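You operate a simulated robot arm through the tools that you are given. There is no shell and no other tool. Be economical: measure what you need, move in short steps, check, and stop when the job is done.

You are at the controls of a simulated two-armed robot. One attempt, no reset.

TASK
Clean the green car's tyres on the cleaning block.
Fine: crank on fresh tape first, roll the car along it till the grey film is gone, then set it back where it stood.

It is judged by the outcome, as a careful person would: the job done as asked, and still so three seconds after it is handed in. It fails if anything else is knocked over, pushed out of place, dropped, spilled or broken.

THE ROBOT
Two 7-joint arms with fingered hands on one trunk, on a base that drives. Base frame: it is fixed to the floor where the robot stands at the start and does not move with it; the origin is under the middle of the robot, x ahead of it, y to its left, z up. Readings come in mm, degrees, newtons and seconds.
The left shoulder is at the start at [90, 173, 1127], the right one opposite. With the tool pointing down near the work surface each hand reaches from about 440 to 820 mm from the robot's upright axis, wherever it stands, measured 20 degrees to its own side. Places, roughly: roll end of the cleaning block [500, 200, 900]; tape crank [500, -100, 900]. Payload 3.5 kg a hand.
Tool frame (each hand has its own): the origin (TCP) lies between the finger pads and is the grasp point; the fingertips stand 30 mm ahead of it; z points along the fingers, y is the line along which they close. Largest opening 104 mm; the body of the gripper starts 35 mm behind the TCP. The gripper is a hand of 3 fingers: y runs from the thumb to the fingers, the wrist lies at [-15, -104, -178] in the tool frame, and closing takes about 1.5 s.
Orientation is told as [roll, pitch, yaw] about the base's x, y, z axes, in that order, counted from this pose: with the fingers straight down and the wrist toward the robot, the tool's x, y and z point along [0, 1, 0], [1, 0, 0] and [0, 0, -1] of the base frame.

THE INTERFACE
- The arms move only by the tool nudge_tool. It takes "left_targets", "right_targets" or both (then of equal length, played together; a hand with none holds still); each is one flat list of numbers, 6 for each row, row after row: the shift along the tool's x, y, z in mm, then the turn, a rotation vector about the tool's x, y, z in degrees. In form: [dx, dy, dz, rx, ry, rz, dx, dy, dz, rx, ry, rz, ...]. A call has 1 to 20 rows; each row shifts and turns the commanded pose from where the row before left it, along the tool's axes as they then stand. "left_fingers" and "right_fingers" are, for a hand that has rows, the finger opening in mm, from 0 to 104, set as the call begins (left out, the last holds). Rows are played at 5 a second. More than 50 mm and 8.6 degrees between two rows, or a gripper value outside its range, and nothing of the call is played. Where a pose cannot be reached the arm comes as near as it can. A force on the tool above 90 N (or 10 N above the force at the start of the call, whichever is more), or a blocked arm, ends the call early, and 0.2 s more pass. Each finger travels about 72 mm/s and halts on what it meets, pressing with about 28 N; the grip force reading is that of the motor and also rises with nothing between the fingers. The clock runs only during rows and for 0.2 s after the last one: add rows that do not move to give the fingers time. It gives the time, the measured TCP pose, the force on the tool (base axes), the opening and the grip force at its end, in the units of the frame above (readings bear some noise), with the torque about the TCP (base axes, N m) and any sound that the robot's microphone picked up.
- Cameras (640 x 400 px; columns grow to the right, rows downward): "scene" is now at [177, 57.2, 1311.6]; the picture's right is [0.59, -0.81, 0.00], its down [-0.45, -0.33, -0.83] and it looks along [0.67, 0.49, -0.56] (base axes); focal length 214 px, centre (320, 200). "left" rides on the left gripper at [-64, -94, -117] in its tool frame; the picture's right is [-0.72, -0.33, 0.61], its down [0.64, -0.65, 0.40] and it looks along [0.27, 0.68, 0.68] (tool axes); focal length 238 px, centre (320, 200). "right" rides on the right gripper at [64, -94, -117] in its tool frame; the picture's right is [-0.72, 0.33, -0.61], its down [-0.64, -0.65, 0.40] and it looks along [-0.27, 0.68, 0.68] (tool axes); focal length 238 px, centre (320, 200). There is no depth. A picture from a camera that has moved, and an enlarged one, comes with that camera's place and axes in the base frame and with its lens. The place of the scene camera against the robot may be out by one fixed shift of up to 18 mm in any direction.
- camera(camera): a new picture of that camera. The clock stands still meanwhile.
- move_column(by): slides the trunk up (or, below 0, down) by that many mm; the arms and the scene camera ride with it, the base frame stays. It gives what a move gives, with no picture.
- drive_base(legs): drives the robot by 1 to 6 legs, each [ahead, left, turn to the left] in mm, mm and degrees, along the robot's own axes; the way and the turn of a leg run together, so that a leg with both is an arc; at most 1500 mm and 180 degrees a leg. The arms and the cameras ride along, it lands a little off, and it stops where it bumps. It gives what a move gives.
- move_fingers(index, middle, thumb_bend, thumb_turn, hand): sets how far each is bent, from 0 (flat) to 1 (curled in); at 0.3 the hand is open as for a grip, at 0.7 the pads meet at the TCP. One left out holds its place. A second passes; each finger stops where it meets its share of the squeeze, and holds until it gets a number again. A gripper value or a shape takes the hand back. It gives what a move gives, with no picture; readings hold the bend of each and the force on the fingers (four entries, about 0 where the hand has none), thumb and palm. thumb_turn goes from beside the hand (0) to across from the fingers (1), as for a grip.
- grasp_type(shape, hand): the hand has 3 fingers and takes this shape, open, in about a second: jaw (thumb against the fingers, like two jaws); tri (thumb and two fingers); tip (a fingertip pinch); poke (one finger out to press); point (the index stretched); flat (the hand flat); cup (the hand cupped); fist (a fist). The gripper value then closes the fingers along that shape, each until it touches; the sizes above hold for jaw. It gives what a move gives, with no picture.
- turn_head(pan, tilt): turns the head with the scene camera to pan (to the left, within 86 degrees either way) and tilt (down, from -29 to 69), counted from straight ahead of the robot. It gives what a move gives.
- close_up(camera, box): a new picture of the part [left, top, right, bottom] of that camera's present view, enlarged. The clock stands still meanwhile.
- job_done(): hands the job in; it is judged then, once.

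Work in short steps. Places have to be worked out from the pictures, the camera data and where the tool is seen: move nearer, look again, correct. Check each grasp and each placing, and mend what went wrong. You have 120 turns and 100 pictures in all, those below and enlarged ones among them. Open the grippers and draw the arms clear of the work before you hand the job in, unless the task says otherwise; then end with one line.

The tools are called after "Emit:" as a command line: name --argument value ..., lists and objects as JSON in quotes. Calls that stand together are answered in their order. nudge_tool: Moves the arms, as the interface text tells. Its arguments: {"type":"object","properties":{"left_targets":{"type":"array","items":{"type":"number"}},"left_fingers":{"type":"number"},"right_targets":{"type":"array","items":{"type":"number"}},"right_fingers":{"type":"number"}},"required":[]} The other tools are called the same way: move_column (by) slides the trunk up or down; grasp_type (shape, hand) gives the hand a shape; move_fingers (index, middle, thumb_bend, thumb_turn, hand) moves the fingers one by one; drive_base (legs) drives the base; turn_head (pan, tilt) turns the head that bears the scene camera; camera (camera) takes a picture; close_up (camera, box) takes an enlarged picture of a part of a camera's view; job_done () hands the job in.

At the start:

```text
t: 0.0
left_position: [335.2, 482.6, 1112.1]
left_tool_rot: [0.1, -0.1, 0.0]
left_wrist_force: [-0.1, -0.3, 0.0]
left_torque: [0.0, 0.02, -0.01]
left_grip_width: 103.7
left_grip_force: 0.0
left_shape: jaw
left_bend: [0.3, 0.3, 0.3, 0.98]
left_finger forces: [0.0, 0.1, 0.0, 0.0, 0.1, 0.0]
right_position: [406.3, 44.3, 1186.7]
right_tool_rot: [0.0, 0.1, 0.1]
right_wrist_force: [0.2, 0.1, 0.1]
right_torque: [0.01, 0.01, 0.01]
right_grip_width: 103.7
right_grip_force: 0.1
right_shape: jaw
right_bend: [0.3, 0.3, 0.3, 0.98]
right_finger forces: [0.1, 0.0, 0.0, 0.1, 0.1, 0.1]
trunk travel left (down, up): [-225.0, 529.0]
robot x, y, heading: [1.3, 1.8, -0.0]
head pan, tilt: [36.1, 34.1]
```

scene: 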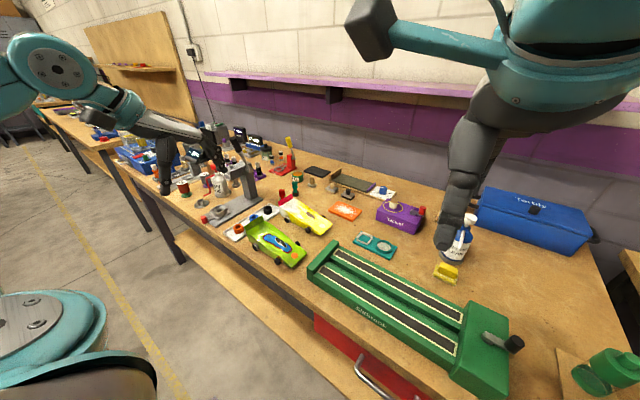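
right: 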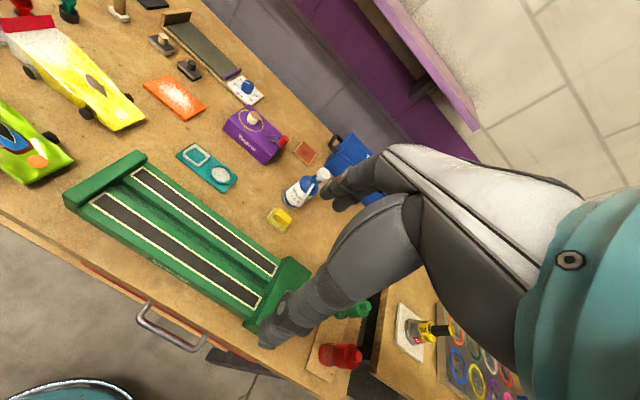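
left: 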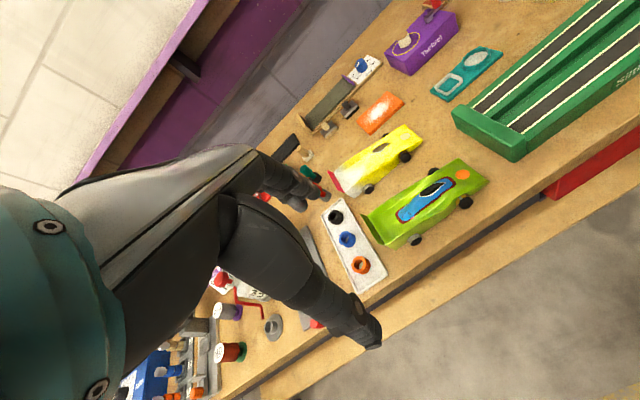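

I start by looking closer at the block, the crank and the car.

Emit:
close_up --camera "scene" --box '[290, 220, 550, 400]'

Emit:
close_up --camera "scene" --box '[200, 180, 360, 280]'

Emit:
close_up --camera "left" --box '[320, 120, 520, 260]'

```text
2.22 times, centred on (420, 310) of scene
camera zoom: at [177.0, 57.2, 1311.6], right [0.59, -0.81, 0.0], down [-0.45, -0.33, -0.83], along [0.67, 0.49, -0.56], focal length 477 px, centre (98, -44)
```

zoom: 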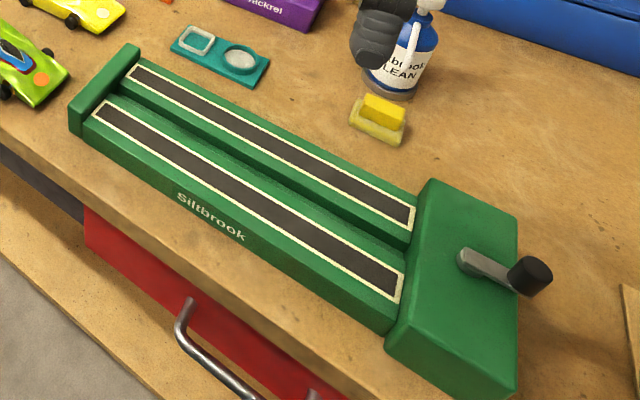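

```text
4.00 times, centred on (280, 230) of scene
camera zoom: at [177.0, 57.2, 1311.6], right [0.59, -0.81, 0.0], down [-0.45, -0.33, -0.83], along [0.67, 0.49, -0.56], focal length 858 px, centre (480, 80)
```

zoom: 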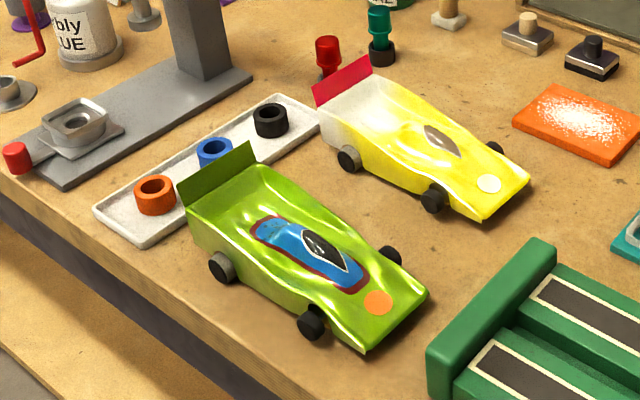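

```text
2.86 times, centred on (420, 190) of left
camera zoom: at [241.0, 418.4, 1229.3], right [-0.33, -0.72, -0.61], down [-0.65, 0.64, -0.4], along [0.68, 0.27, -0.68], focal length 681 px, centre (34, 229)
```

zoom: 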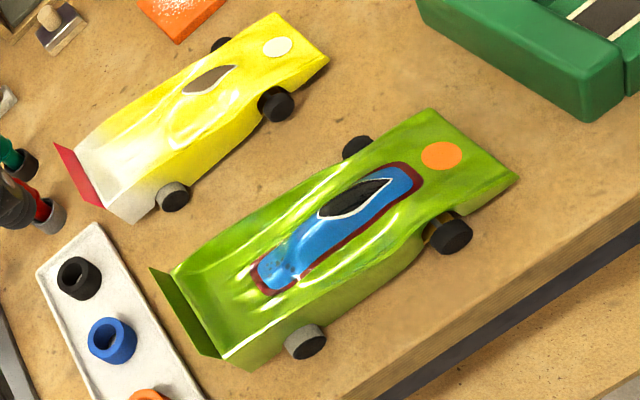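

The crank is partly hidden from the right hand's camera; I move the right hand to the robot's right to look at it.

Emit:
nudge_tool --right_targets '[-46, 0, 0, 0, 0, 0, -46, 0, 0, 0, 0, 0, -46, 0, 0, 0, 0, 0, -46, 0, 0, 0, 0, 0, -46, 0, 0, 0, 0, 0]'

Emit:
camera --camera "right"

Emit:
camera --camera "scene"

```text
t: 1.2
left_position: [335.8, 481.3, 1112.0]
left_tool_rot: [-0.1, 0.0, 0.0]
left_wrist_force: [0.4, -0.7, -0.1]
left_torque: [0.03, 0.01, -0.03]
left_grip_width: 103.7
left_grip_force: 0.0
left_shape: jaw
left_bend: [0.3, 0.3, 0.3, 0.98]
left_finger forces: [0.1, 0.0, 0.0, 0.1, 0.1, 0.0]
right_position: [406.1, -187.0, 1186.3]
right_tool_rot: [0.1, 0.1, 0.0]
right_wrist_force: [-1.1, -0.3, 0.6]
right_torque: [0.02, 0.02, 0.0]
right_grip_width: 103.4
right_grip_force: 0.0
right_shape: jaw
right_bend: [0.3, 0.3, 0.3, 0.98]
right_finger forces: [0.1, 0.1, 0.1, 0.0, 0.0, 0.0]
trunk travel left (down, up): [-225.0, 529.0]
robot x, y, heading: [2.0, -3.4, -0.1]
head pan, tilt: [36.1, 34.1]
```

```text
93 pictures are left
camera right: at [312.1, -122.5, 1303.2], right [0.33, -0.72, 0.61], down [-0.65, -0.64, -0.4], along [0.68, -0.27, -0.68], focal length 238 px, centre (320, 200)
```

right: 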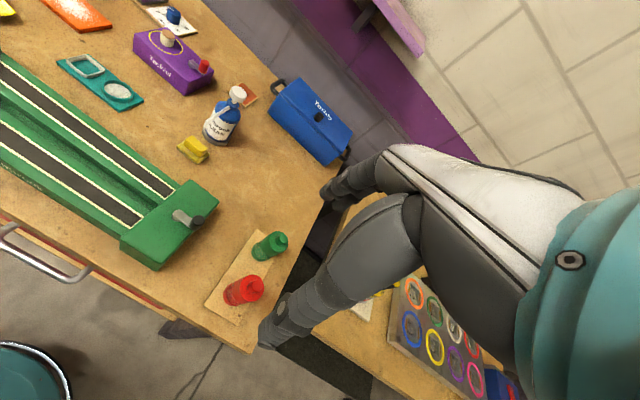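

```text
92 pictures are left
camera scene: at [176.8, 56.1, 1311.7], right [0.59, -0.81, 0.0], down [-0.45, -0.33, -0.83], along [0.67, 0.49, -0.56], focal length 214 px, centre (320, 200)
```

scene: 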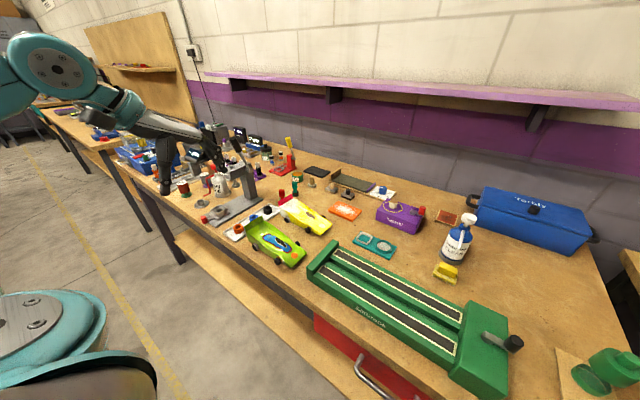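

Emit:
close_up --camera "right" --box '[100, 160, 260, 260]'

Emit:
close_up --camera "scene" --box '[440, 300, 560, 375]'

```text
4.00 times, centred on (180, 210) of right
camera zoom: at [312.1, -122.5, 1303.2], right [0.33, -0.72, 0.61], down [-0.65, -0.64, -0.4], along [0.68, -0.27, -0.68], focal length 953 px, centre (880, 160)
```

zoom: 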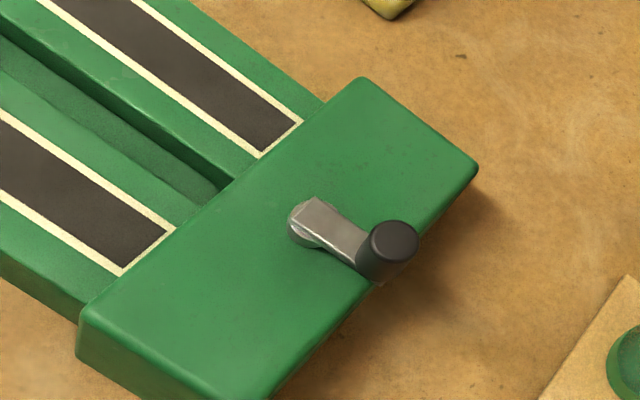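

```text
5.33 times, centred on (500, 338) of scene
camera zoom: at [176.8, 56.1, 1311.7], right [0.59, -0.81, 0.0], down [-0.45, -0.33, -0.83], along [0.67, 0.49, -0.56], focal length 1144 px, centre (-640, -533)
```

zoom: 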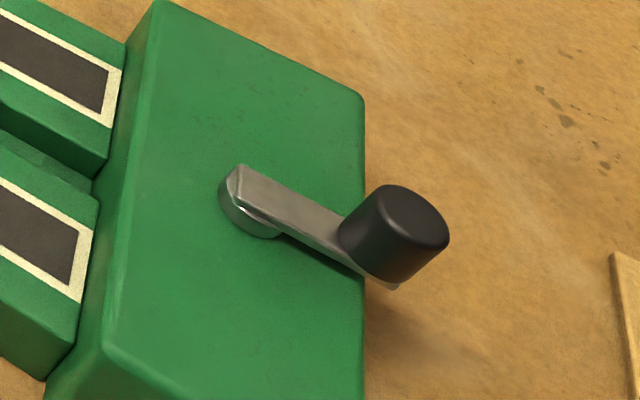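

The crank turns about an upright axis on the box top, with an upright black knob at its end, judged near [480, -108, 925]. I bring the right hand above it and look again for a second bearing.

Emit:
nudge_tool --right_targets '[26, 25, 27, 0, 0, 0, 26, 25, 27, 0, 0, 0, 27, 24, 27, 0, 0, 0, 0, 0, 25, 0, 0, 0]'

Emit:
camera --camera "right"

```text
t: 2.2
left_position: [335.6, 482.5, 1112.4]
left_tool_rot: [0.0, 0.0, 0.1]
left_wrist_force: [-0.1, 0.1, 0.3]
left_torque: [0.0, 0.01, 0.03]
left_grip_width: 103.5
left_grip_force: 0.0
left_shape: jaw
left_bend: [0.3, 0.3, 0.3, 0.98]
left_finger forces: [0.1, 0.0, 0.0, 0.1, 0.0, 0.1]
right_position: [482.4, -104.4, 1079.8]
right_tool_rot: [0.1, 0.0, 0.0]
right_wrist_force: [0.0, 0.8, -0.4]
right_torque: [0.01, 0.0, 0.05]
right_grip_width: 103.6
right_grip_force: 0.0
right_shape: jaw
right_bend: [0.3, 0.3, 0.3, 0.98]
right_finger forces: [0.1, 0.0, 0.1, 0.1, 0.1, 0.0]
trunk travel left (down, up): [-225.0, 529.0]
robot x, y, heading: [3.7, 1.3, -0.1]
head pan, tilt: [36.1, 34.1]
```

```text
89 pictures are left
camera right: at [387.8, -41.1, 1196.9], right [0.33, -0.72, 0.61], down [-0.65, -0.64, -0.4], along [0.68, -0.27, -0.68], focal length 238 px, centre (320, 200)
```

right: 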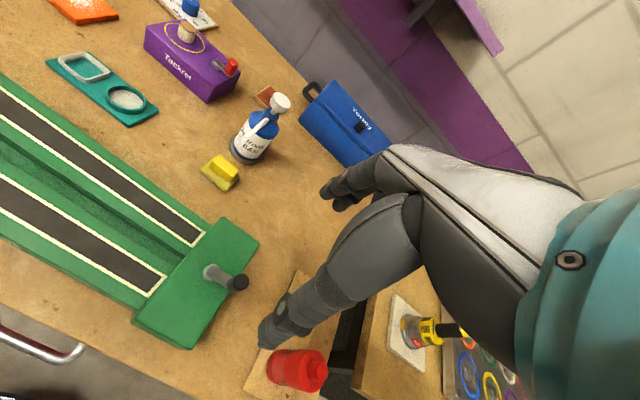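

Emit:
close_up --camera "right" --box '[120, 200, 280, 300]'

```text
4.00 times, centred on (200, 250) of right
camera zoom: at [387.8, -41.1, 1196.9], right [0.33, -0.72, 0.61], down [-0.65, -0.64, -0.4], along [0.68, -0.27, -0.68], focal length 953 px, centre (800, 0)
```

zoom: 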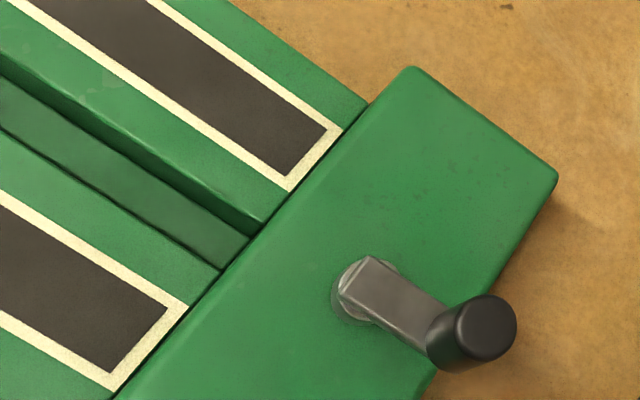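

Two bearings put the knob top at [481, -108, 925], pivot near [476, -77], box top near z 897. I lower the right hand over the knob with fingers opened to 60 and look.

Emit:
nudge_tool --right_targets '[-3.5, -1.5, 40, 0, 0, 0, 0, 0, 40, 0, 0, 0, 0, 0, 30, 0, 0, 0, 0, 0, 0, 0, 0, 0]' --right_fingers 60

Emit:
camera --camera "right"

Emit:
close_up --camera "scene" --box '[400, 270, 600, 395]'

```text
t: 3.2
left_position: [334.8, 483.3, 1113.4]
left_tool_rot: [0.0, 0.0, 0.0]
left_wrist_force: [0.3, 0.3, 0.3]
left_torque: [0.07, 0.0, -0.04]
left_grip_width: 103.6
left_grip_force: 0.1
left_shape: jaw
left_bend: [0.3, 0.3, 0.3, 0.98]
left_finger forces: [0.0, 0.0, 0.0, 0.0, 0.0, 0.0]
right_position: [481.1, -110.7, 970.4]
right_tool_rot: [0.0, 0.0, 0.0]
right_wrist_force: [1.1, 0.7, -0.9]
right_torque: [-0.02, 0.01, -0.04]
right_grip_width: 60.7
right_grip_force: 0.0
right_shape: jaw
right_bend: [0.74, 0.41, 0.66, 1.0]
right_finger forces: [0.1, 0.0, 0.0, 0.0, 0.0, 0.0]
trunk travel left (down, up): [-225.0, 529.0]
robot x, y, heading: [2.1, 2.7, 0.2]
head pan, tilt: [36.1, 34.1]
```

```text
87 pictures are left
camera right: at [387.0, -46.7, 1087.8], right [0.33, -0.72, 0.61], down [-0.65, -0.64, -0.4], along [0.68, -0.27, -0.68], focal length 238 px, centre (320, 200)
```

right: 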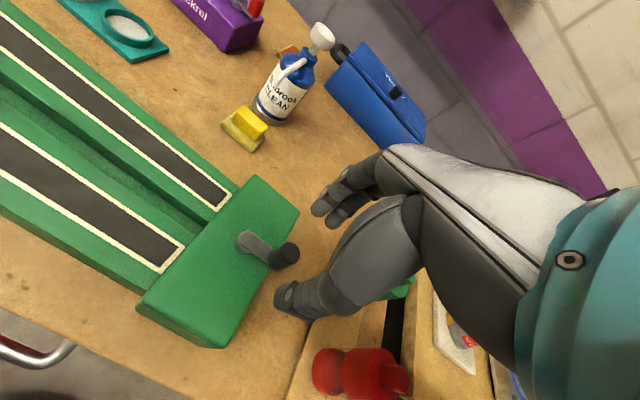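

```text
3.20 times, centred on (500, 332) of scene
camera zoom: at [176.9, 57.3, 1311.7], right [0.59, -0.81, 0.0], down [-0.45, -0.33, -0.83], along [0.67, 0.49, -0.56], focal length 686 px, centre (-256, -224)
```

zoom: 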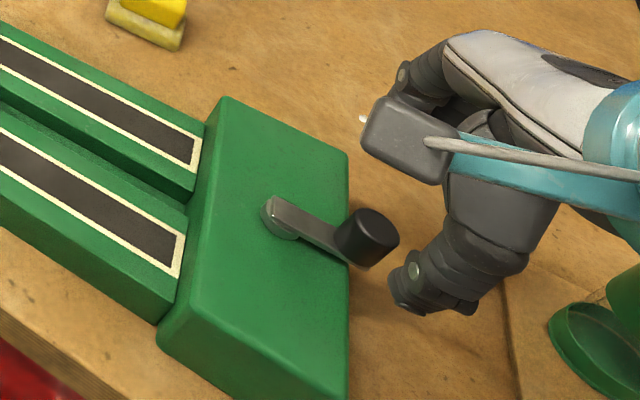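

The knob lies in line with the closing point. I lower to z 938 and look before closing.

Emit:
nudge_tool --right_targets '[2, 0, 16, 0, 0, 0, 0, 0, 16, 0, 0, 0, 0, 0, 0, 0, 0, 0]' --right_fingers 60

Emit:
close_up --camera "right" --box '[220, 150, 420, 330]'

Emit:
close_up --camera "scene" --box '[420, 270, 580, 395]'

```text
t: 4.0
left_position: [335.1, 482.2, 1112.5]
left_tool_rot: [0.1, 0.0, 0.1]
left_wrist_force: [-0.1, 0.3, 0.2]
left_torque: [0.01, 0.0, -0.03]
left_grip_width: 103.6
left_grip_force: 0.0
left_shape: jaw
left_bend: [0.3, 0.3, 0.3, 0.98]
left_finger forces: [0.1, 0.0, 0.0, 0.1, 0.0, 0.1]
right_position: [479.3, -107.6, 940.0]
right_tool_rot: [0.1, 0.0, 0.1]
right_wrist_force: [0.7, -0.2, -1.2]
right_torque: [0.01, 0.01, 0.0]
right_grip_width: 60.3
right_grip_force: 0.0
right_shape: jaw
right_bend: [0.74, 0.41, 0.66, 1.0]
right_finger forces: [0.0, 0.0, 0.0, 0.0, 0.1, 0.0]
trunk travel left (down, up): [-225.0, 529.0]
robot x, y, heading: [-0.5, 1.2, -0.2]
head pan, tilt: [36.1, 34.1]
```

```text
2.22 times, centred on (320, 240) of right
camera zoom: at [387.0, -44.3, 1056.2], right [0.33, -0.72, 0.61], down [-0.65, -0.64, -0.4], along [0.68, -0.27, -0.68], focal length 530 px, centre (320, 111)
```

zoom: 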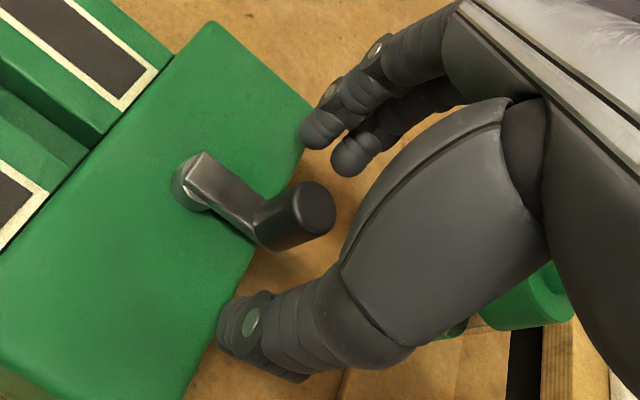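

```text
3.20 times, centred on (500, 332) of scene
camera zoom: at [176.9, 57.2, 1311.6], right [0.59, -0.81, 0.0], down [-0.45, -0.33, -0.83], along [0.67, 0.49, -0.56], focal length 686 px, centre (-256, -224)
```

zoom: 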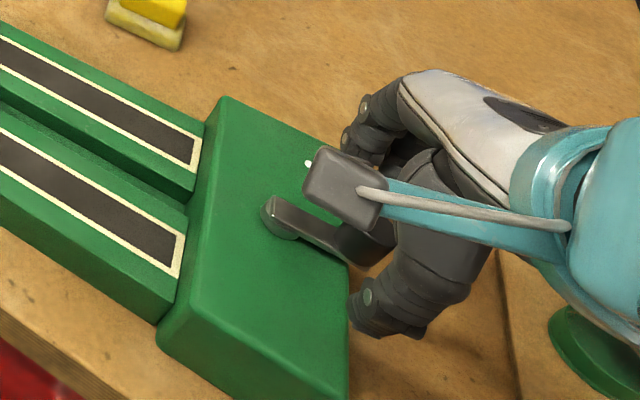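

The knob is between thumb and fingers. I close on it.

Emit:
nudge_tool --right_targets '[0, 0, 0, 0, 0, 0, 0, 0, 0, 0, 0, 0, 0, 0, 0, 0, 0, 0, 0, 0, 0, 0, 0, 0, 0, 0, 0, 0, 0, 0]' --right_fingers 18

Emit:
close_up --camera "right" --box '[220, 150, 420, 330]'

```text
t: 5.2
left_position: [334.5, 482.9, 1112.9]
left_tool_rot: [-0.1, -0.1, 0.0]
left_wrist_force: [0.0, -0.2, 0.6]
left_torque: [0.0, -0.01, 0.0]
left_grip_width: 103.3
left_grip_force: 0.0
left_shape: jaw
left_bend: [0.3, 0.3, 0.3, 0.98]
left_finger forces: [0.0, 0.0, 0.0, 0.0, 0.0, 0.0]
right_position: [481.1, -109.4, 939.3]
right_tool_rot: [0.0, 0.0, 0.1]
right_wrist_force: [-0.7, 0.5, -0.1]
right_torque: [0.03, 0.04, 0.02]
right_grip_width: 18.4
right_grip_force: 0.0
right_shape: jaw
right_bend: [0.73, 0.6, 0.74, 1.0]
right_finger forces: [0.1, 0.1, 0.0, 0.1, 0.4, 0.0]
trunk travel left (down, up): [-225.0, 529.0]
robot x, y, heading: [-2.8, -5.6, -0.1]
head pan, tilt: [36.1, 34.1]
```

```text
2.22 times, centred on (320, 240) of right
camera zoom: at [387.0, -44.4, 1056.4], right [0.33, -0.72, 0.61], down [-0.65, -0.64, -0.4], along [0.68, -0.27, -0.68], focal length 530 px, centre (320, 111)
```

zoom: 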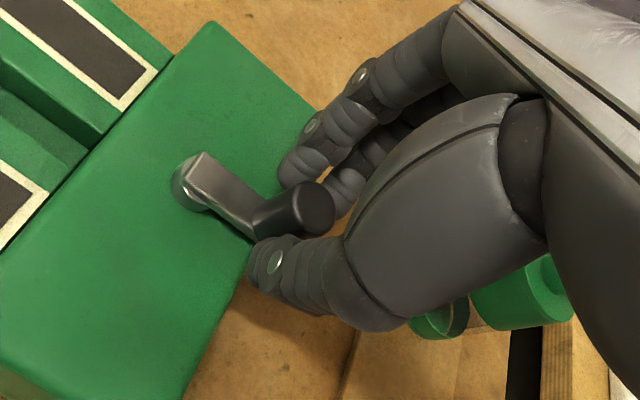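

Just touching at 18; I close further for a firm hold.

Emit:
nudge_tool --right_targets '[0, 0, 0, 0, 0, 0, 0, 0, 0, 0, 0, 0, 0, 0, 0, 0, 0, 0, 0, 0, 0, 0, 0, 0]' --right_fingers 8

Emit:
close_up --camera "right" --box '[220, 150, 420, 330]'

```text
t: 6.2
left_position: [335.4, 482.2, 1112.2]
left_tool_rot: [0.0, 0.0, 0.0]
left_wrist_force: [0.8, 0.0, 0.2]
left_torque: [0.03, 0.02, -0.02]
left_grip_width: 103.6
left_grip_force: 0.0
left_shape: jaw
left_bend: [0.3, 0.3, 0.3, 0.98]
left_finger forces: [0.1, 0.0, 0.1, 0.0, 0.0, 0.0]
right_position: [480.8, -108.4, 939.1]
right_tool_rot: [0.0, 0.1, 0.0]
right_wrist_force: [-3.7, -2.2, -1.2]
right_torque: [0.01, 0.1, -0.04]
right_grip_width: 6.8
right_grip_force: 28.0
right_shape: jaw
right_bend: [0.72, 0.7, 0.73, 1.0]
right_finger forces: [17.1, 6.4, 0.1, 0.0, 25.6, 0.0]
trunk travel left (down, up): [-225.0, 529.0]
robot x, y, heading: [1.9, -0.3, 0.2]
head pan, tilt: [36.1, 34.1]
```

```text
2.22 times, centred on (320, 240) of right
camera zoom: at [386.7, -44.7, 1056.2], right [0.33, -0.72, 0.61], down [-0.65, -0.64, -0.4], along [0.68, -0.27, -0.68], focal length 530 px, centre (320, 111)
```

zoom: 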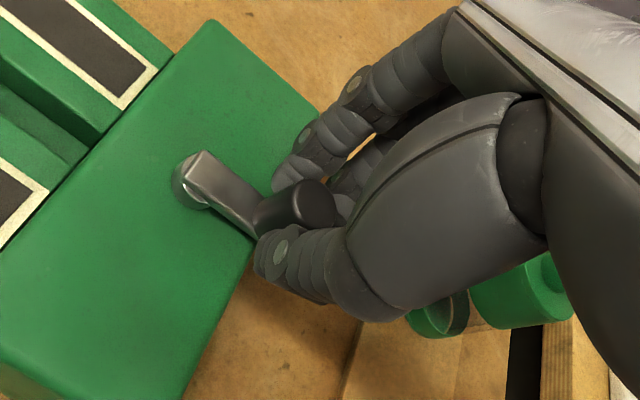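

Firm hold (about 25 N). I try a small turn clockwise as seen from above, about 20 degrees, and read the force and sound.

Emit:
nudge_tool --right_targets '[-0.3, -5.4, 0, 0, 0, 0, 0.8, -5.4, 0, 0, 0, 0, 0, 0, 0, 0, 0, 0]'

Emit:
close_up --camera "right" --box '[120, 100, 420, 330]'

```text
t: 7.0
left_position: [334.5, 482.9, 1114.3]
left_tool_rot: [0.0, 0.0, 0.0]
left_wrist_force: [0.2, -0.2, -0.3]
left_torque: [0.0, 0.0, -0.02]
left_grip_width: 103.5
left_grip_force: 0.2
left_shape: jaw
left_bend: [0.3, 0.3, 0.3, 0.98]
left_finger forces: [0.0, 0.1, 0.0, 0.1, 0.1, 0.1]
right_position: [468.9, -108.0, 939.8]
right_tool_rot: [0.1, -0.1, -0.1]
right_wrist_force: [1.3, -6.2, 2.8]
right_torque: [-0.1, -0.15, -0.14]
right_grip_width: 6.4
right_grip_force: 28.9
right_shape: jaw
right_bend: [0.71, 0.7, 0.74, 1.0]
right_finger forces: [19.8, 8.3, 0.1, 0.1, 24.7, 0.0]
trunk travel left (down, up): [-225.0, 529.0]
robot x, y, heading: [0.2, -1.8, -0.1]
head pan, tilt: [36.1, 34.1]
```

```text
1.74 times, centred on (270, 215) of right
camera zoom: at [375.5, -43.8, 1055.8], right [0.32, -0.72, 0.61], down [-0.65, -0.64, -0.41], along [0.68, -0.27, -0.68], focal length 414 px, centre (407, 174)
```

zoom: 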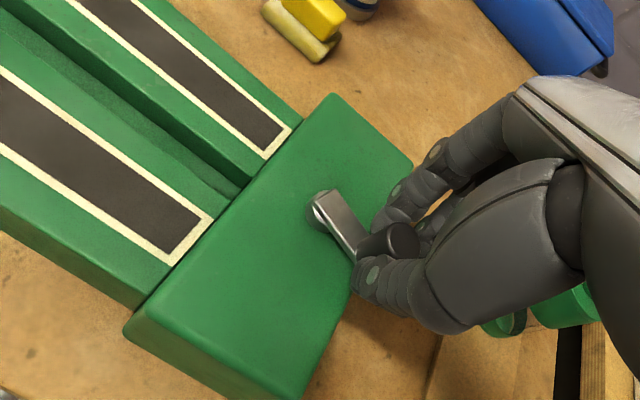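

It turned freely. I carry on clockwise by another 80 degrees, following the circle.

Emit:
nudge_tool --right_targets '[1.2, -5.45, -0.5, 0, 0, 0, 2.6, -5.1, -0.5, 0, 0, 0, 3.4, -4.55, -0.5, 0, 0, 0, 4.2, -3.9, -0.5, 0, 0, 0, 4.8, -3.1, 0, 0, 0, 0, 5.25, -2.2, 0, 0, 0, 0, 5.55, -1.3, 0, 0, 0, 0, 5.7, -0.3, 0, 0, 0, 0]'

Emit:
close_up --camera "right" --box '[120, 100, 420, 330]'

```text
t: 8.8
left_position: [338.1, 481.8, 1111.8]
left_tool_rot: [0.2, 0.1, 0.0]
left_wrist_force: [0.1, -0.9, 0.1]
left_torque: [-0.05, 0.0, -0.01]
left_grip_width: 103.8
left_grip_force: 0.2
left_shape: jaw
left_bend: [0.3, 0.3, 0.3, 0.98]
left_finger forces: [0.0, 0.0, 0.0, 0.0, 0.0, 0.0]
right_position: [444.7, -75.4, 937.1]
right_tool_rot: [0.1, 0.1, -0.2]
right_wrist_force: [12.1, -14.9, -8.7]
right_torque: [-0.66, -0.1, -0.43]
right_grip_width: 3.9
right_grip_force: 27.7
right_shape: jaw
right_bend: [0.72, 0.71, 0.78, 0.9]
right_finger forces: [49.9, 0.1, 0.0, 0.0, 27.9, 0.0]
trunk travel left (down, up): [-225.0, 529.0]
robot x, y, heading: [2.3, 3.0, -0.0]
head pan, tilt: [36.1, 34.1]
```

```text
1.74 times, centred on (270, 215) of right
camera zoom: at [350.9, -10.1, 1055.0], right [0.33, -0.72, 0.61], down [-0.66, -0.64, -0.4], along [0.68, -0.27, -0.68], focal length 414 px, centre (407, 174)
```

zoom: 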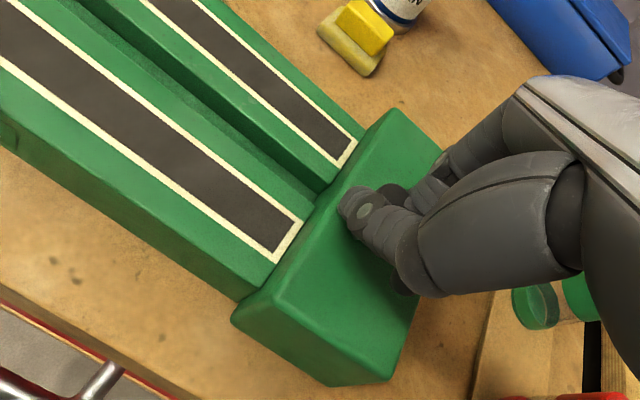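

Emit:
close_up --camera "right" --box '[250, 180, 370, 255]'

Emit:
close_up --camera "scene" --box '[400, 270, 560, 370]'

```text
5.33 times, centred on (310, 218) of right
camera zoom: at [350.9, -10.1, 1055.0], right [0.33, -0.72, 0.61], down [-0.66, -0.64, -0.4], along [0.68, -0.27, -0.68], focal length 1271 px, centre (373, 107)
```

zoom: 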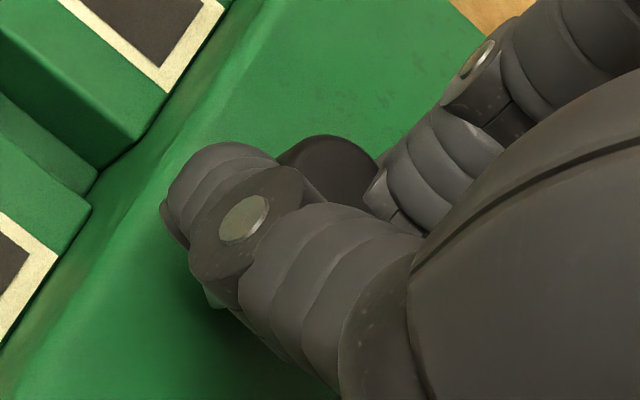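

```text
4.00 times, centred on (480, 320) of scene
camera zoom: at [179.8, 56.4, 1311.0], right [0.59, -0.81, 0.0], down [-0.45, -0.33, -0.83], along [0.67, 0.49, -0.56], focal length 858 px, centre (-320, -280)
```

zoom: 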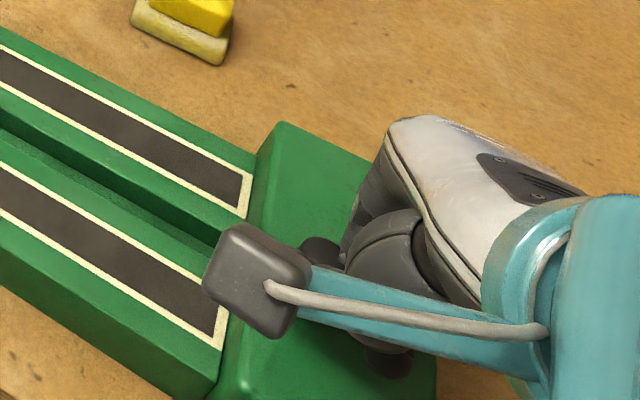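

The knob seems to have slid ahead of the fingers. I open and rise to see where it stands and whether the tape has changed.

Emit:
nudge_tool --right_targets '[0, 0, 0, 0, 0, 0, 0, 0, 0, 0, 0, 0, 0, 0, 0, 0, 0, 0, 0, 0, 0, 0, 0, 0, 0, 0, -25, 0, 0, 0, -30, 0, -25, 0, 0, 0]' --right_fingers 60

Emit:
camera --camera "right"

```text
t: 10.2
left_position: [334.3, 482.5, 1114.1]
left_tool_rot: [0.0, -0.1, 0.1]
left_wrist_force: [0.4, -0.2, 0.1]
left_torque: [0.02, -0.01, 0.01]
left_grip_width: 103.3
left_grip_force: 0.1
left_shape: jaw
left_bend: [0.3, 0.3, 0.3, 0.98]
left_finger forces: [0.1, 0.0, 0.0, 0.0, 0.0, 0.0]
right_position: [441.9, -104.3, 992.6]
right_tool_rot: [0.0, 0.0, 0.0]
right_wrist_force: [0.3, 0.4, 0.6]
right_torque: [-0.03, 0.01, 0.0]
right_grip_width: 59.5
right_grip_force: 0.1
right_shape: jaw
right_bend: [0.74, 0.42, 0.66, 1.0]
right_finger forces: [0.1, 0.0, 0.0, 0.0, 0.0, 0.0]
trunk travel left (down, up): [-225.0, 529.0]
robot x, y, heading: [1.9, 2.9, -0.3]
head pan, tilt: [36.1, 34.1]
```

```text
77 pictures are left
camera right: at [347.8, -40.2, 1109.1], right [0.33, -0.72, 0.61], down [-0.65, -0.64, -0.4], along [0.68, -0.27, -0.68], focal length 238 px, centre (320, 200)
```

right: 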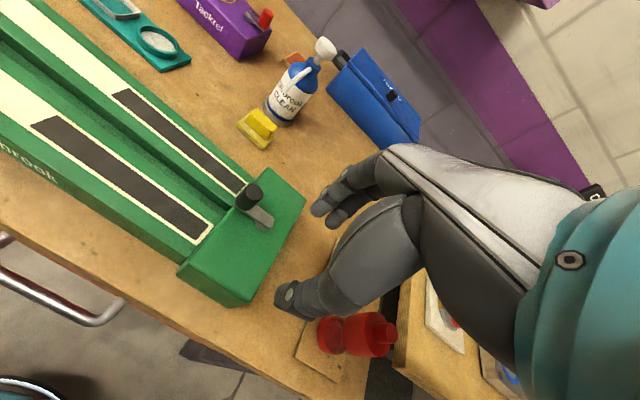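

Fresh white tape has come in over about half the strip, so clockwise is right; roughly 215 degrees more are needed. The knob now stands near [473, -50]. I move above it and turn the hand 40 degrees left, so that I can turn the hand along with the crank.

Emit:
nudge_tool --right_targets '[27, 15.5, 0, 0, 0, 0, 27, 15.5, 0, 0, 0, 0, 0, 0, 0, 0, 0, -8, 0, 0, 0, 0, 0, -8, 0, 0, 0, 0, 0, -8, 0, 0, 0, 0, 0, -8, 0, 0, 0, 0, 0, -8, 0, 0, 10, 0, 0, 0]' --right_fingers 60

Emit:
camera --camera "right"

```text
t: 12.0
left_position: [334.4, 482.2, 1112.0]
left_tool_rot: [0.0, 0.0, -0.1]
left_wrist_force: [0.7, -0.7, -1.0]
left_torque: [0.0, 0.01, -0.03]
left_grip_width: 103.6
left_grip_force: 0.0
left_shape: jaw
left_bend: [0.3, 0.3, 0.3, 0.98]
left_finger forces: [0.0, 0.0, 0.0, 0.1, 0.0, 0.0]
right_position: [473.8, -49.9, 980.9]
right_tool_rot: [0.0, 0.0, 40.1]
right_wrist_force: [0.4, -0.1, 0.2]
right_torque: [-0.05, 0.0, -0.01]
right_grip_width: 59.7
right_grip_force: 0.0
right_shape: jaw
right_bend: [0.74, 0.42, 0.66, 1.0]
right_finger forces: [0.1, 0.1, 0.0, 0.0, 0.1, 0.0]
trunk travel left (down, up): [-225.0, 529.0]
robot x, y, heading: [-0.0, 0.3, -0.2]
head pan, tilt: [36.1, 34.1]
```

```text
76 pictures are left
camera right: at [361.0, -62.0, 1097.5], right [0.71, -0.34, 0.61], down [-0.09, -0.91, -0.4], along [0.7, 0.24, -0.68], focal length 238 px, centre (320, 200)
```

right: 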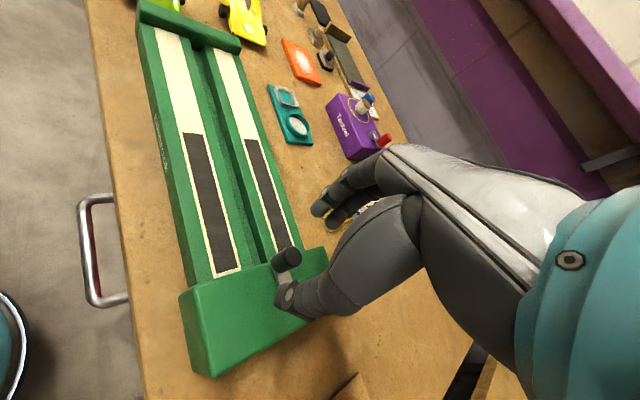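

Knob at about [476.5, -49]. I lower onto it and close.

Emit:
nudge_tool --right_targets '[-1, 2.6, 21, 0, 0, 0, 0, 0, 21, 0, 0, 0, 0, 0, 0, 0, 0, 0]' --right_fingers 60

Emit:
nudge_tool --right_targets '[0, 0, 0, 0, 0, 0, 0, 0, 0, 0, 0, 0, 0, 0, 0, 0, 0, 0, 0, 0, 0, 0, 0, 0, 0, 0, 0, 0, 0, 0, 0, 0, 0, 0, 0, 0]' --right_fingers 12

Emit:
close_up --camera "right" --box '[220, 150, 420, 330]'

```text
t: 12.8
left_position: [335.0, 481.3, 1112.7]
left_tool_rot: [0.0, 0.1, 0.0]
left_wrist_force: [0.1, -0.5, 0.4]
left_torque: [0.01, -0.01, 0.01]
left_grip_width: 103.8
left_grip_force: 0.0
left_shape: jaw
left_bend: [0.3, 0.3, 0.3, 0.98]
left_finger forces: [0.0, 0.0, 0.0, 0.0, 0.0, 0.1]
right_position: [476.6, -48.4, 938.6]
right_tool_rot: [0.0, 0.0, 39.9]
right_wrist_force: [-0.6, -0.2, 0.3]
right_torque: [0.02, 0.03, 0.04]
right_grip_width: 59.5
right_grip_force: 0.1
right_shape: jaw
right_bend: [0.74, 0.42, 0.66, 1.0]
right_finger forces: [0.0, 0.0, 0.0, 0.1, 0.1, 0.1]
trunk travel left (down, up): [-225.0, 529.0]
robot x, y, heading: [-3.5, 0.1, -0.2]
head pan, tilt: [36.1, 34.1]
```

```text
t: 14.2
left_position: [335.1, 481.4, 1112.9]
left_tool_rot: [0.0, 0.0, 0.0]
left_wrist_force: [-0.4, -0.2, -0.3]
left_torque: [0.01, 0.01, -0.02]
left_grip_width: 103.6
left_grip_force: 0.1
left_shape: jaw
left_bend: [0.3, 0.3, 0.3, 0.98]
left_finger forces: [0.0, 0.0, 0.0, 0.0, 0.0, 0.0]
right_position: [475.9, -49.4, 937.9]
right_tool_rot: [0.0, 0.1, 40.0]
right_wrist_force: [-0.4, -0.8, 0.5]
right_torque: [0.02, 0.03, 0.0]
right_grip_width: 12.3
right_grip_force: 0.0
right_shape: jaw
right_bend: [0.72, 0.63, 0.73, 1.0]
right_finger forces: [0.1, 0.5, 0.0, 0.0, 0.6, 0.0]
trunk travel left (down, up): [-225.0, 529.0]
robot x, y, heading: [1.2, 2.0, -0.0]
head pan, tilt: [36.1, 34.1]
```

```text
2.22 times, centred on (320, 240) of right
camera zoom: at [363.2, -60.5, 1055.6], right [0.71, -0.34, 0.61], down [-0.09, -0.91, -0.4], along [0.7, 0.23, -0.68], focal length 530 px, centre (320, 111)
```

zoom: 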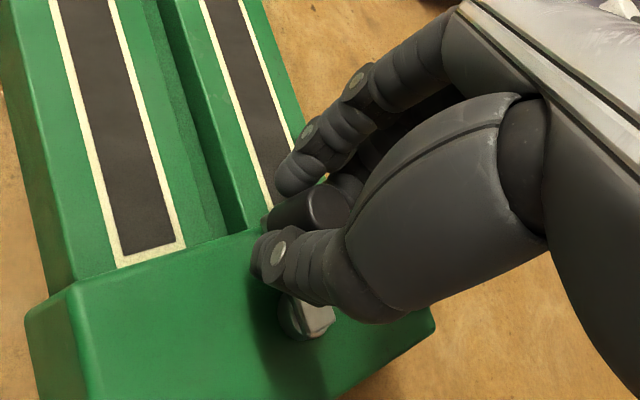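

Light contact now; I grip firmer and turn the crank 96 degrees clockwise with the hand turning along.

Emit:
nudge_tool --right_targets '[0, 0, 0, 0, 0, 0, 0, 0, 0, 0, 0, 0, 0, 0, 0, 0, 0, 0, -2.76, 3.02, 0, 0, 0, 8, -2.76, 3.02, 0, 0, 0, 8, -2.76, 3.02, 0, 0, 0, 8, -2.76, 3.02, 0, 0, 0, 8, -2.76, 3.02, 0, 0, 0, 8, -2.76, 3.02, 0, 0, 0, 8]' --right_fingers 7

Emit:
close_up --camera "right" --box '[120, 80, 440, 330]'

```text
t: 16.2
left_position: [335.8, 483.1, 1112.3]
left_tool_rot: [0.1, 0.1, -0.1]
left_wrist_force: [0.4, -0.4, -0.1]
left_torque: [0.05, 0.02, 0.0]
left_grip_width: 103.6
left_grip_force: 0.1
left_shape: jaw
left_bend: [0.3, 0.3, 0.3, 0.98]
left_finger forces: [0.1, 0.0, 0.0, 0.1, 0.0, 0.0]
right_position: [499.4, -57.7, 938.9]
right_tool_rot: [0.0, 0.1, -8.1]
right_wrist_force: [8.1, 8.5, -4.8]
right_torque: [0.18, -0.27, 0.02]
right_grip_width: 8.7
right_grip_force: 28.5
right_shape: jaw
right_bend: [0.72, 0.64, 0.74, 1.0]
right_finger forces: [18.4, 12.4, 0.0, 0.1, 20.9, 0.0]
trunk travel left (down, up): [-225.0, 529.0]
robot x, y, heading: [-0.8, -0.1, -0.0]
head pan, tilt: [36.1, 34.1]
```

```text
1.60 times, centred on (280, 205) of right
camera zoom: at [415.6, 19.3, 1055.4], right [0.22, -0.76, 0.61], down [-0.74, -0.54, -0.4], along [0.64, -0.36, -0.68], focal length 381 px, centre (384, 192)
```

zoom: 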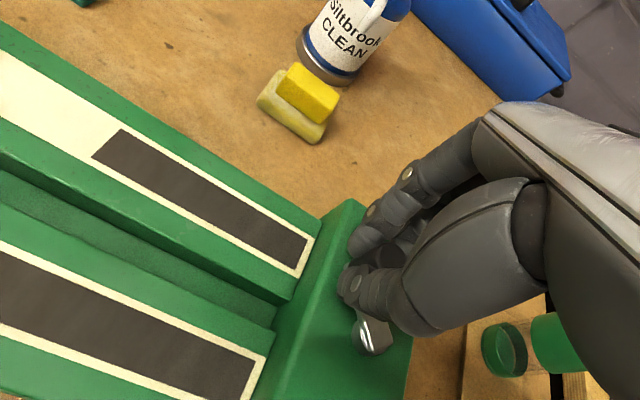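

The hold is good and it turns. I continue 48 degrees.

Emit:
nudge_tool --right_targets '[-2.6, 3.2, 0, 0, 0, 8, -2.6, 3.2, 0, 0, 0, 8, -2.6, 3.2, 0, 0, 0, 8, -2.7, 3.1, 0, 0, 0, 8, -2.8, 3.1, 0, 0, 0, 8, -2.8, 3.1, 0, 0, 0, 8]'

Emit:
close_up --camera "right" --box '[120, 80, 440, 330]'

```text
t: 17.6
left_position: [335.6, 483.4, 1112.5]
left_tool_rot: [-0.1, -0.1, 0.0]
left_wrist_force: [0.4, -0.6, 0.2]
left_torque: [-0.03, 0.01, -0.02]
left_grip_width: 103.6
left_grip_force: 0.0
left_shape: jaw
left_bend: [0.3, 0.3, 0.3, 0.98]
left_finger forces: [0.0, 0.0, 0.0, 0.0, 0.0, 0.0]
right_position: [507.7, -82.1, 937.8]
right_tool_rot: [0.1, 0.1, -56.3]
right_wrist_force: [8.7, -0.4, 2.5]
right_torque: [-0.09, -0.23, 0.02]
right_grip_width: 8.9
right_grip_force: 28.1
right_shape: jaw
right_bend: [0.72, 0.64, 0.74, 1.0]
right_finger forces: [19.0, 12.2, 0.0, 0.0, 21.4, 0.0]
trunk travel left (down, up): [-225.0, 529.0]
robot x, y, heading: [1.2, -2.2, 0.0]
head pan, tilt: [36.1, 34.1]
```

```text
1.60 times, centred on (280, 205) of right
camera zoom: at [509.1, 32.6, 1054.9], right [-0.42, -0.67, 0.61], down [-0.9, 0.19, -0.4], along [0.16, -0.72, -0.68], focal length 381 px, centre (384, 192)
```

zoom: 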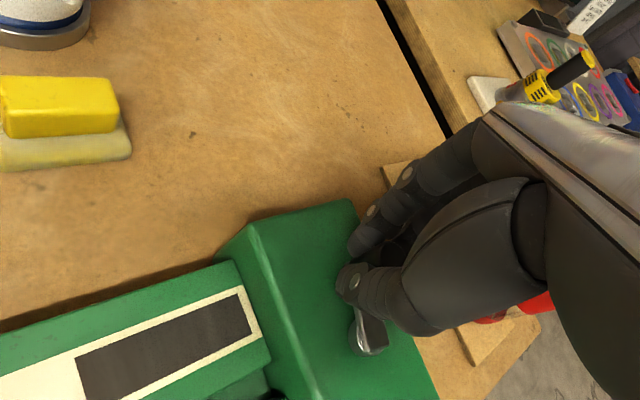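

Still sound; I go on another 32 degrees.

Emit:
nudge_tool --right_targets '[-2.7, 3.1, 0, 0, 0, 8, -2.7, 3.1, 0, 0, 0, 8, -2.7, 3.1, 0, 0, 0, 8, -2.7, 3.1, 0, 0, 0, 8]'

Emit:
camera --camera "scene"

```text
t: 18.6
left_position: [335.5, 481.6, 1112.7]
left_tool_rot: [0.0, 0.0, 0.0]
left_wrist_force: [-0.2, -0.4, -0.3]
left_torque: [0.01, -0.01, -0.01]
left_grip_width: 103.7
left_grip_force: 0.0
left_shape: jaw
left_bend: [0.3, 0.3, 0.3, 0.98]
left_finger forces: [0.1, 0.0, 0.0, 0.0, 0.1, 0.1]
right_position: [502.4, -98.0, 937.9]
right_tool_rot: [-0.2, -0.1, -88.1]
right_wrist_force: [5.2, -3.8, 2.5]
right_torque: [-0.17, -0.09, -0.02]
right_grip_width: 9.0
right_grip_force: 28.3
right_shape: jaw
right_bend: [0.72, 0.64, 0.75, 1.0]
right_finger forces: [17.6, 12.3, 0.1, 0.1, 21.5, 0.0]
trunk travel left (down, up): [-225.0, 529.0]
robot x, y, heading: [3.4, -0.6, 0.3]
head pan, tilt: [36.1, 34.1]
```

```text
72 pictures are left
camera scene: at [177.4, 56.8, 1311.5], right [0.59, -0.81, 0.0], down [-0.45, -0.33, -0.83], along [0.67, 0.49, -0.56], focal length 214 px, centre (320, 200)
```

scene: 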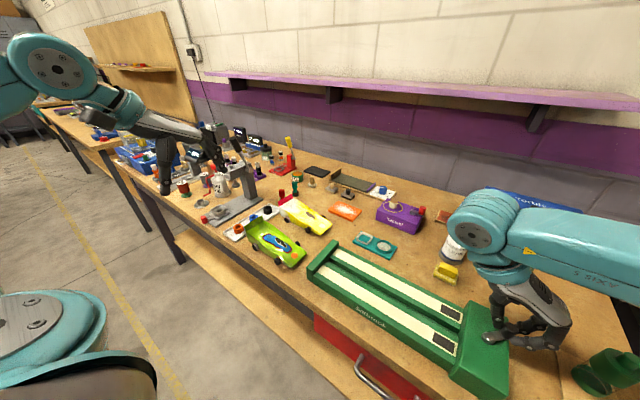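

Only a short dark piece remains. I turn on in small amounts.

Emit:
nudge_tool --right_targets '[-2.7, 3.1, 0, 0, 0, 8, -2.7, 3.1, 0, 0, 0, 8, -2.7, 3.1, 0, 0, 0, 8]'

Emit:
close_up --camera "scene" --box '[400, 270, 600, 395]'

```text
t: 19.4
left_position: [335.0, 482.1, 1114.2]
left_tool_rot: [0.0, 0.1, -0.1]
left_wrist_force: [-0.5, -0.7, 0.1]
left_torque: [-0.01, -0.02, -0.01]
left_grip_width: 103.7
left_grip_force: 0.0
left_shape: jaw
left_bend: [0.3, 0.3, 0.3, 0.98]
left_finger forces: [0.0, 0.1, 0.0, 0.1, 0.0, 0.0]
right_position: [492.8, -104.7, 938.4]
right_tool_rot: [0.1, 0.0, -112.1]
right_wrist_force: [3.2, -2.1, -0.3]
right_torque: [-0.1, 0.0, -0.03]
right_grip_width: 8.9
right_grip_force: 28.0
right_shape: jaw
right_bend: [0.72, 0.64, 0.75, 1.0]
right_finger forces: [15.9, 12.6, 0.0, 0.1, 21.2, 0.0]
trunk travel left (down, up): [-225.0, 529.0]
robot x, y, heading: [2.0, 3.2, 0.2]
head pan, tilt: [36.1, 34.1]
```

```text
3.20 times, centred on (500, 332) of scene
camera zoom: at [177.2, 56.9, 1311.6], right [0.59, -0.81, 0.0], down [-0.45, -0.33, -0.83], along [0.67, 0.49, -0.56], focal length 686 px, centre (-256, -224)
```

zoom: 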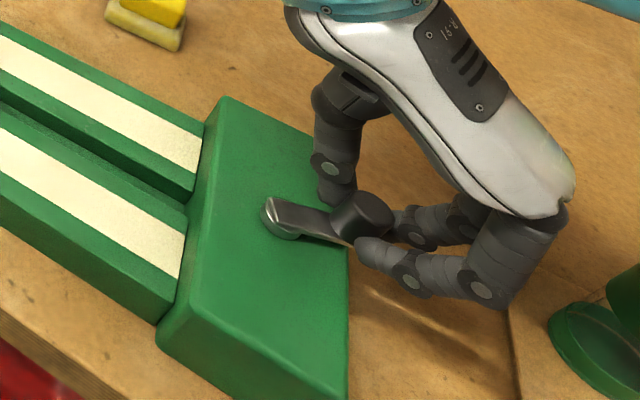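

The tape is all fresh white now. I open the right hand, rise and turn it back.

Emit:
nudge_tool --right_targets '[0, 0, 0, 0, 0, 0, 0, 0, 0, 0, 0, 0, 0, 0, 0, 0, 0, 0, 0, 0, 0, 0, 0, 0, 0, 0, -25, 0, 0, 0, 0, 0, -40, 0, 0, 0, 0, 0, -40, 0, 0, -8, 0, 0, -40, 0, 0, -8, 0, 0, -40, 0, 0, -8, 0, 0, 0, 0, 0, -8, 0, 0, 0, 0, 0, -8, 0, 0, 0, 0, 0, -8, 0, 0, 0, 0, 0, -8, 0, 0, 0, 0, 0, -8, 0, 0, 0, 0, 0, -8, 0, 0, 0, 0, 0, -8, 0, 0, 0, 0, 0, -8, 0, 0, 0, 0, 0, -8, 0, 0, 0, 0, 0, -8, 0, 0, 0, 0, 0, -8]' --right_fingers 60

Emit:
camera --camera "right"

Emit:
camera --camera "scene"

```text
t: 23.6
left_position: [335.4, 483.1, 1113.5]
left_tool_rot: [-0.1, 0.0, 0.0]
left_wrist_force: [1.6, 0.2, 1.1]
left_torque: [0.0, -0.02, -0.01]
left_grip_width: 103.5
left_grip_force: 0.0
left_shape: jaw
left_bend: [0.3, 0.3, 0.3, 0.98]
left_finger forces: [0.1, 0.0, 0.0, 0.0, 0.1, 0.0]
right_position: [493.8, -106.3, 1122.1]
right_tool_rot: [0.0, 0.0, 0.2]
right_wrist_force: [-0.2, -0.1, -0.7]
right_torque: [0.02, 0.02, 0.01]
right_grip_width: 59.9
right_grip_force: 0.1
right_shape: jaw
right_bend: [0.74, 0.42, 0.66, 1.0]
right_finger forces: [0.1, 0.0, 0.1, 0.0, 0.1, 0.0]
trunk travel left (down, up): [-225.0, 529.0]
robot x, y, heading: [-0.5, -2.1, -0.3]
head pan, tilt: [36.1, 34.1]
```

```text
70 pictures are left
camera right: at [398.6, -40.9, 1240.1], right [0.33, -0.72, 0.61], down [-0.65, -0.64, -0.41], along [0.69, -0.27, -0.68], focal length 238 px, centre (320, 200)
```

right: 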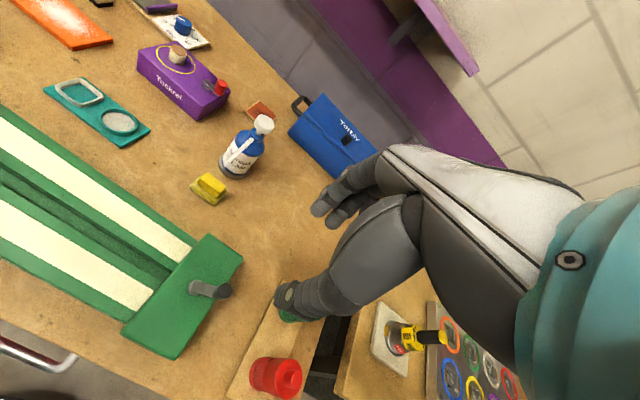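

```text
69 pictures are left
camera scene: at [177.0, 56.9, 1311.6], right [0.59, -0.81, 0.0], down [-0.45, -0.33, -0.83], along [0.67, 0.49, -0.56], focal length 214 px, centre (320, 200)
```

scene: 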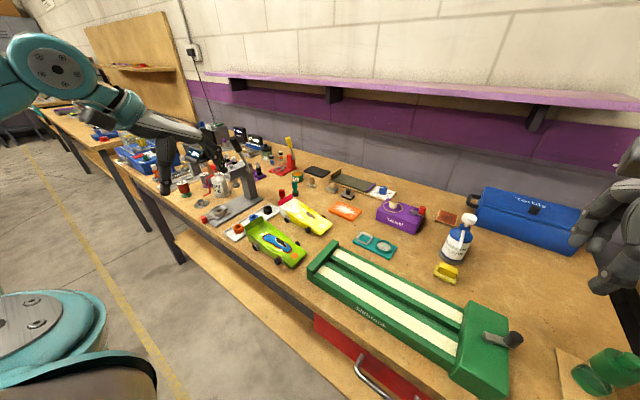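

Tape is fresh along its whole length. Now the car: I move the left hand above it for a second bearing.

Emit:
nudge_tool --left_targets '[-36, 40, 0, 0, 0, 0, -36, 40, 0, 0, 0, 0, 0, 0, 0, 0, 0, 0]' --right_targets '[-40, -20, 0, 0, 0, 0, -40, -20, 0, 0, 0, 0, -30, 0, 0, 0, 0, 0]'

Emit:
camera --camera "left"

```text
refused: row 1 steps farther than a row can; nothing moved
```

```text
68 pictures are left
camera left: at [241.1, 418.2, 1229.4], right [-0.33, -0.72, -0.61], down [-0.65, 0.64, -0.4], along [0.68, 0.27, -0.68], focal length 238 px, centre (320, 200)
```

left: 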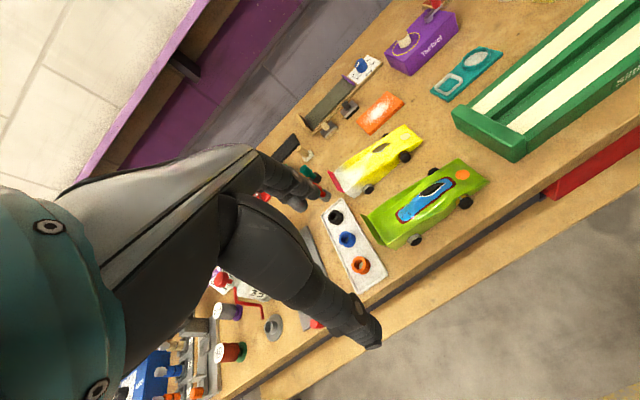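

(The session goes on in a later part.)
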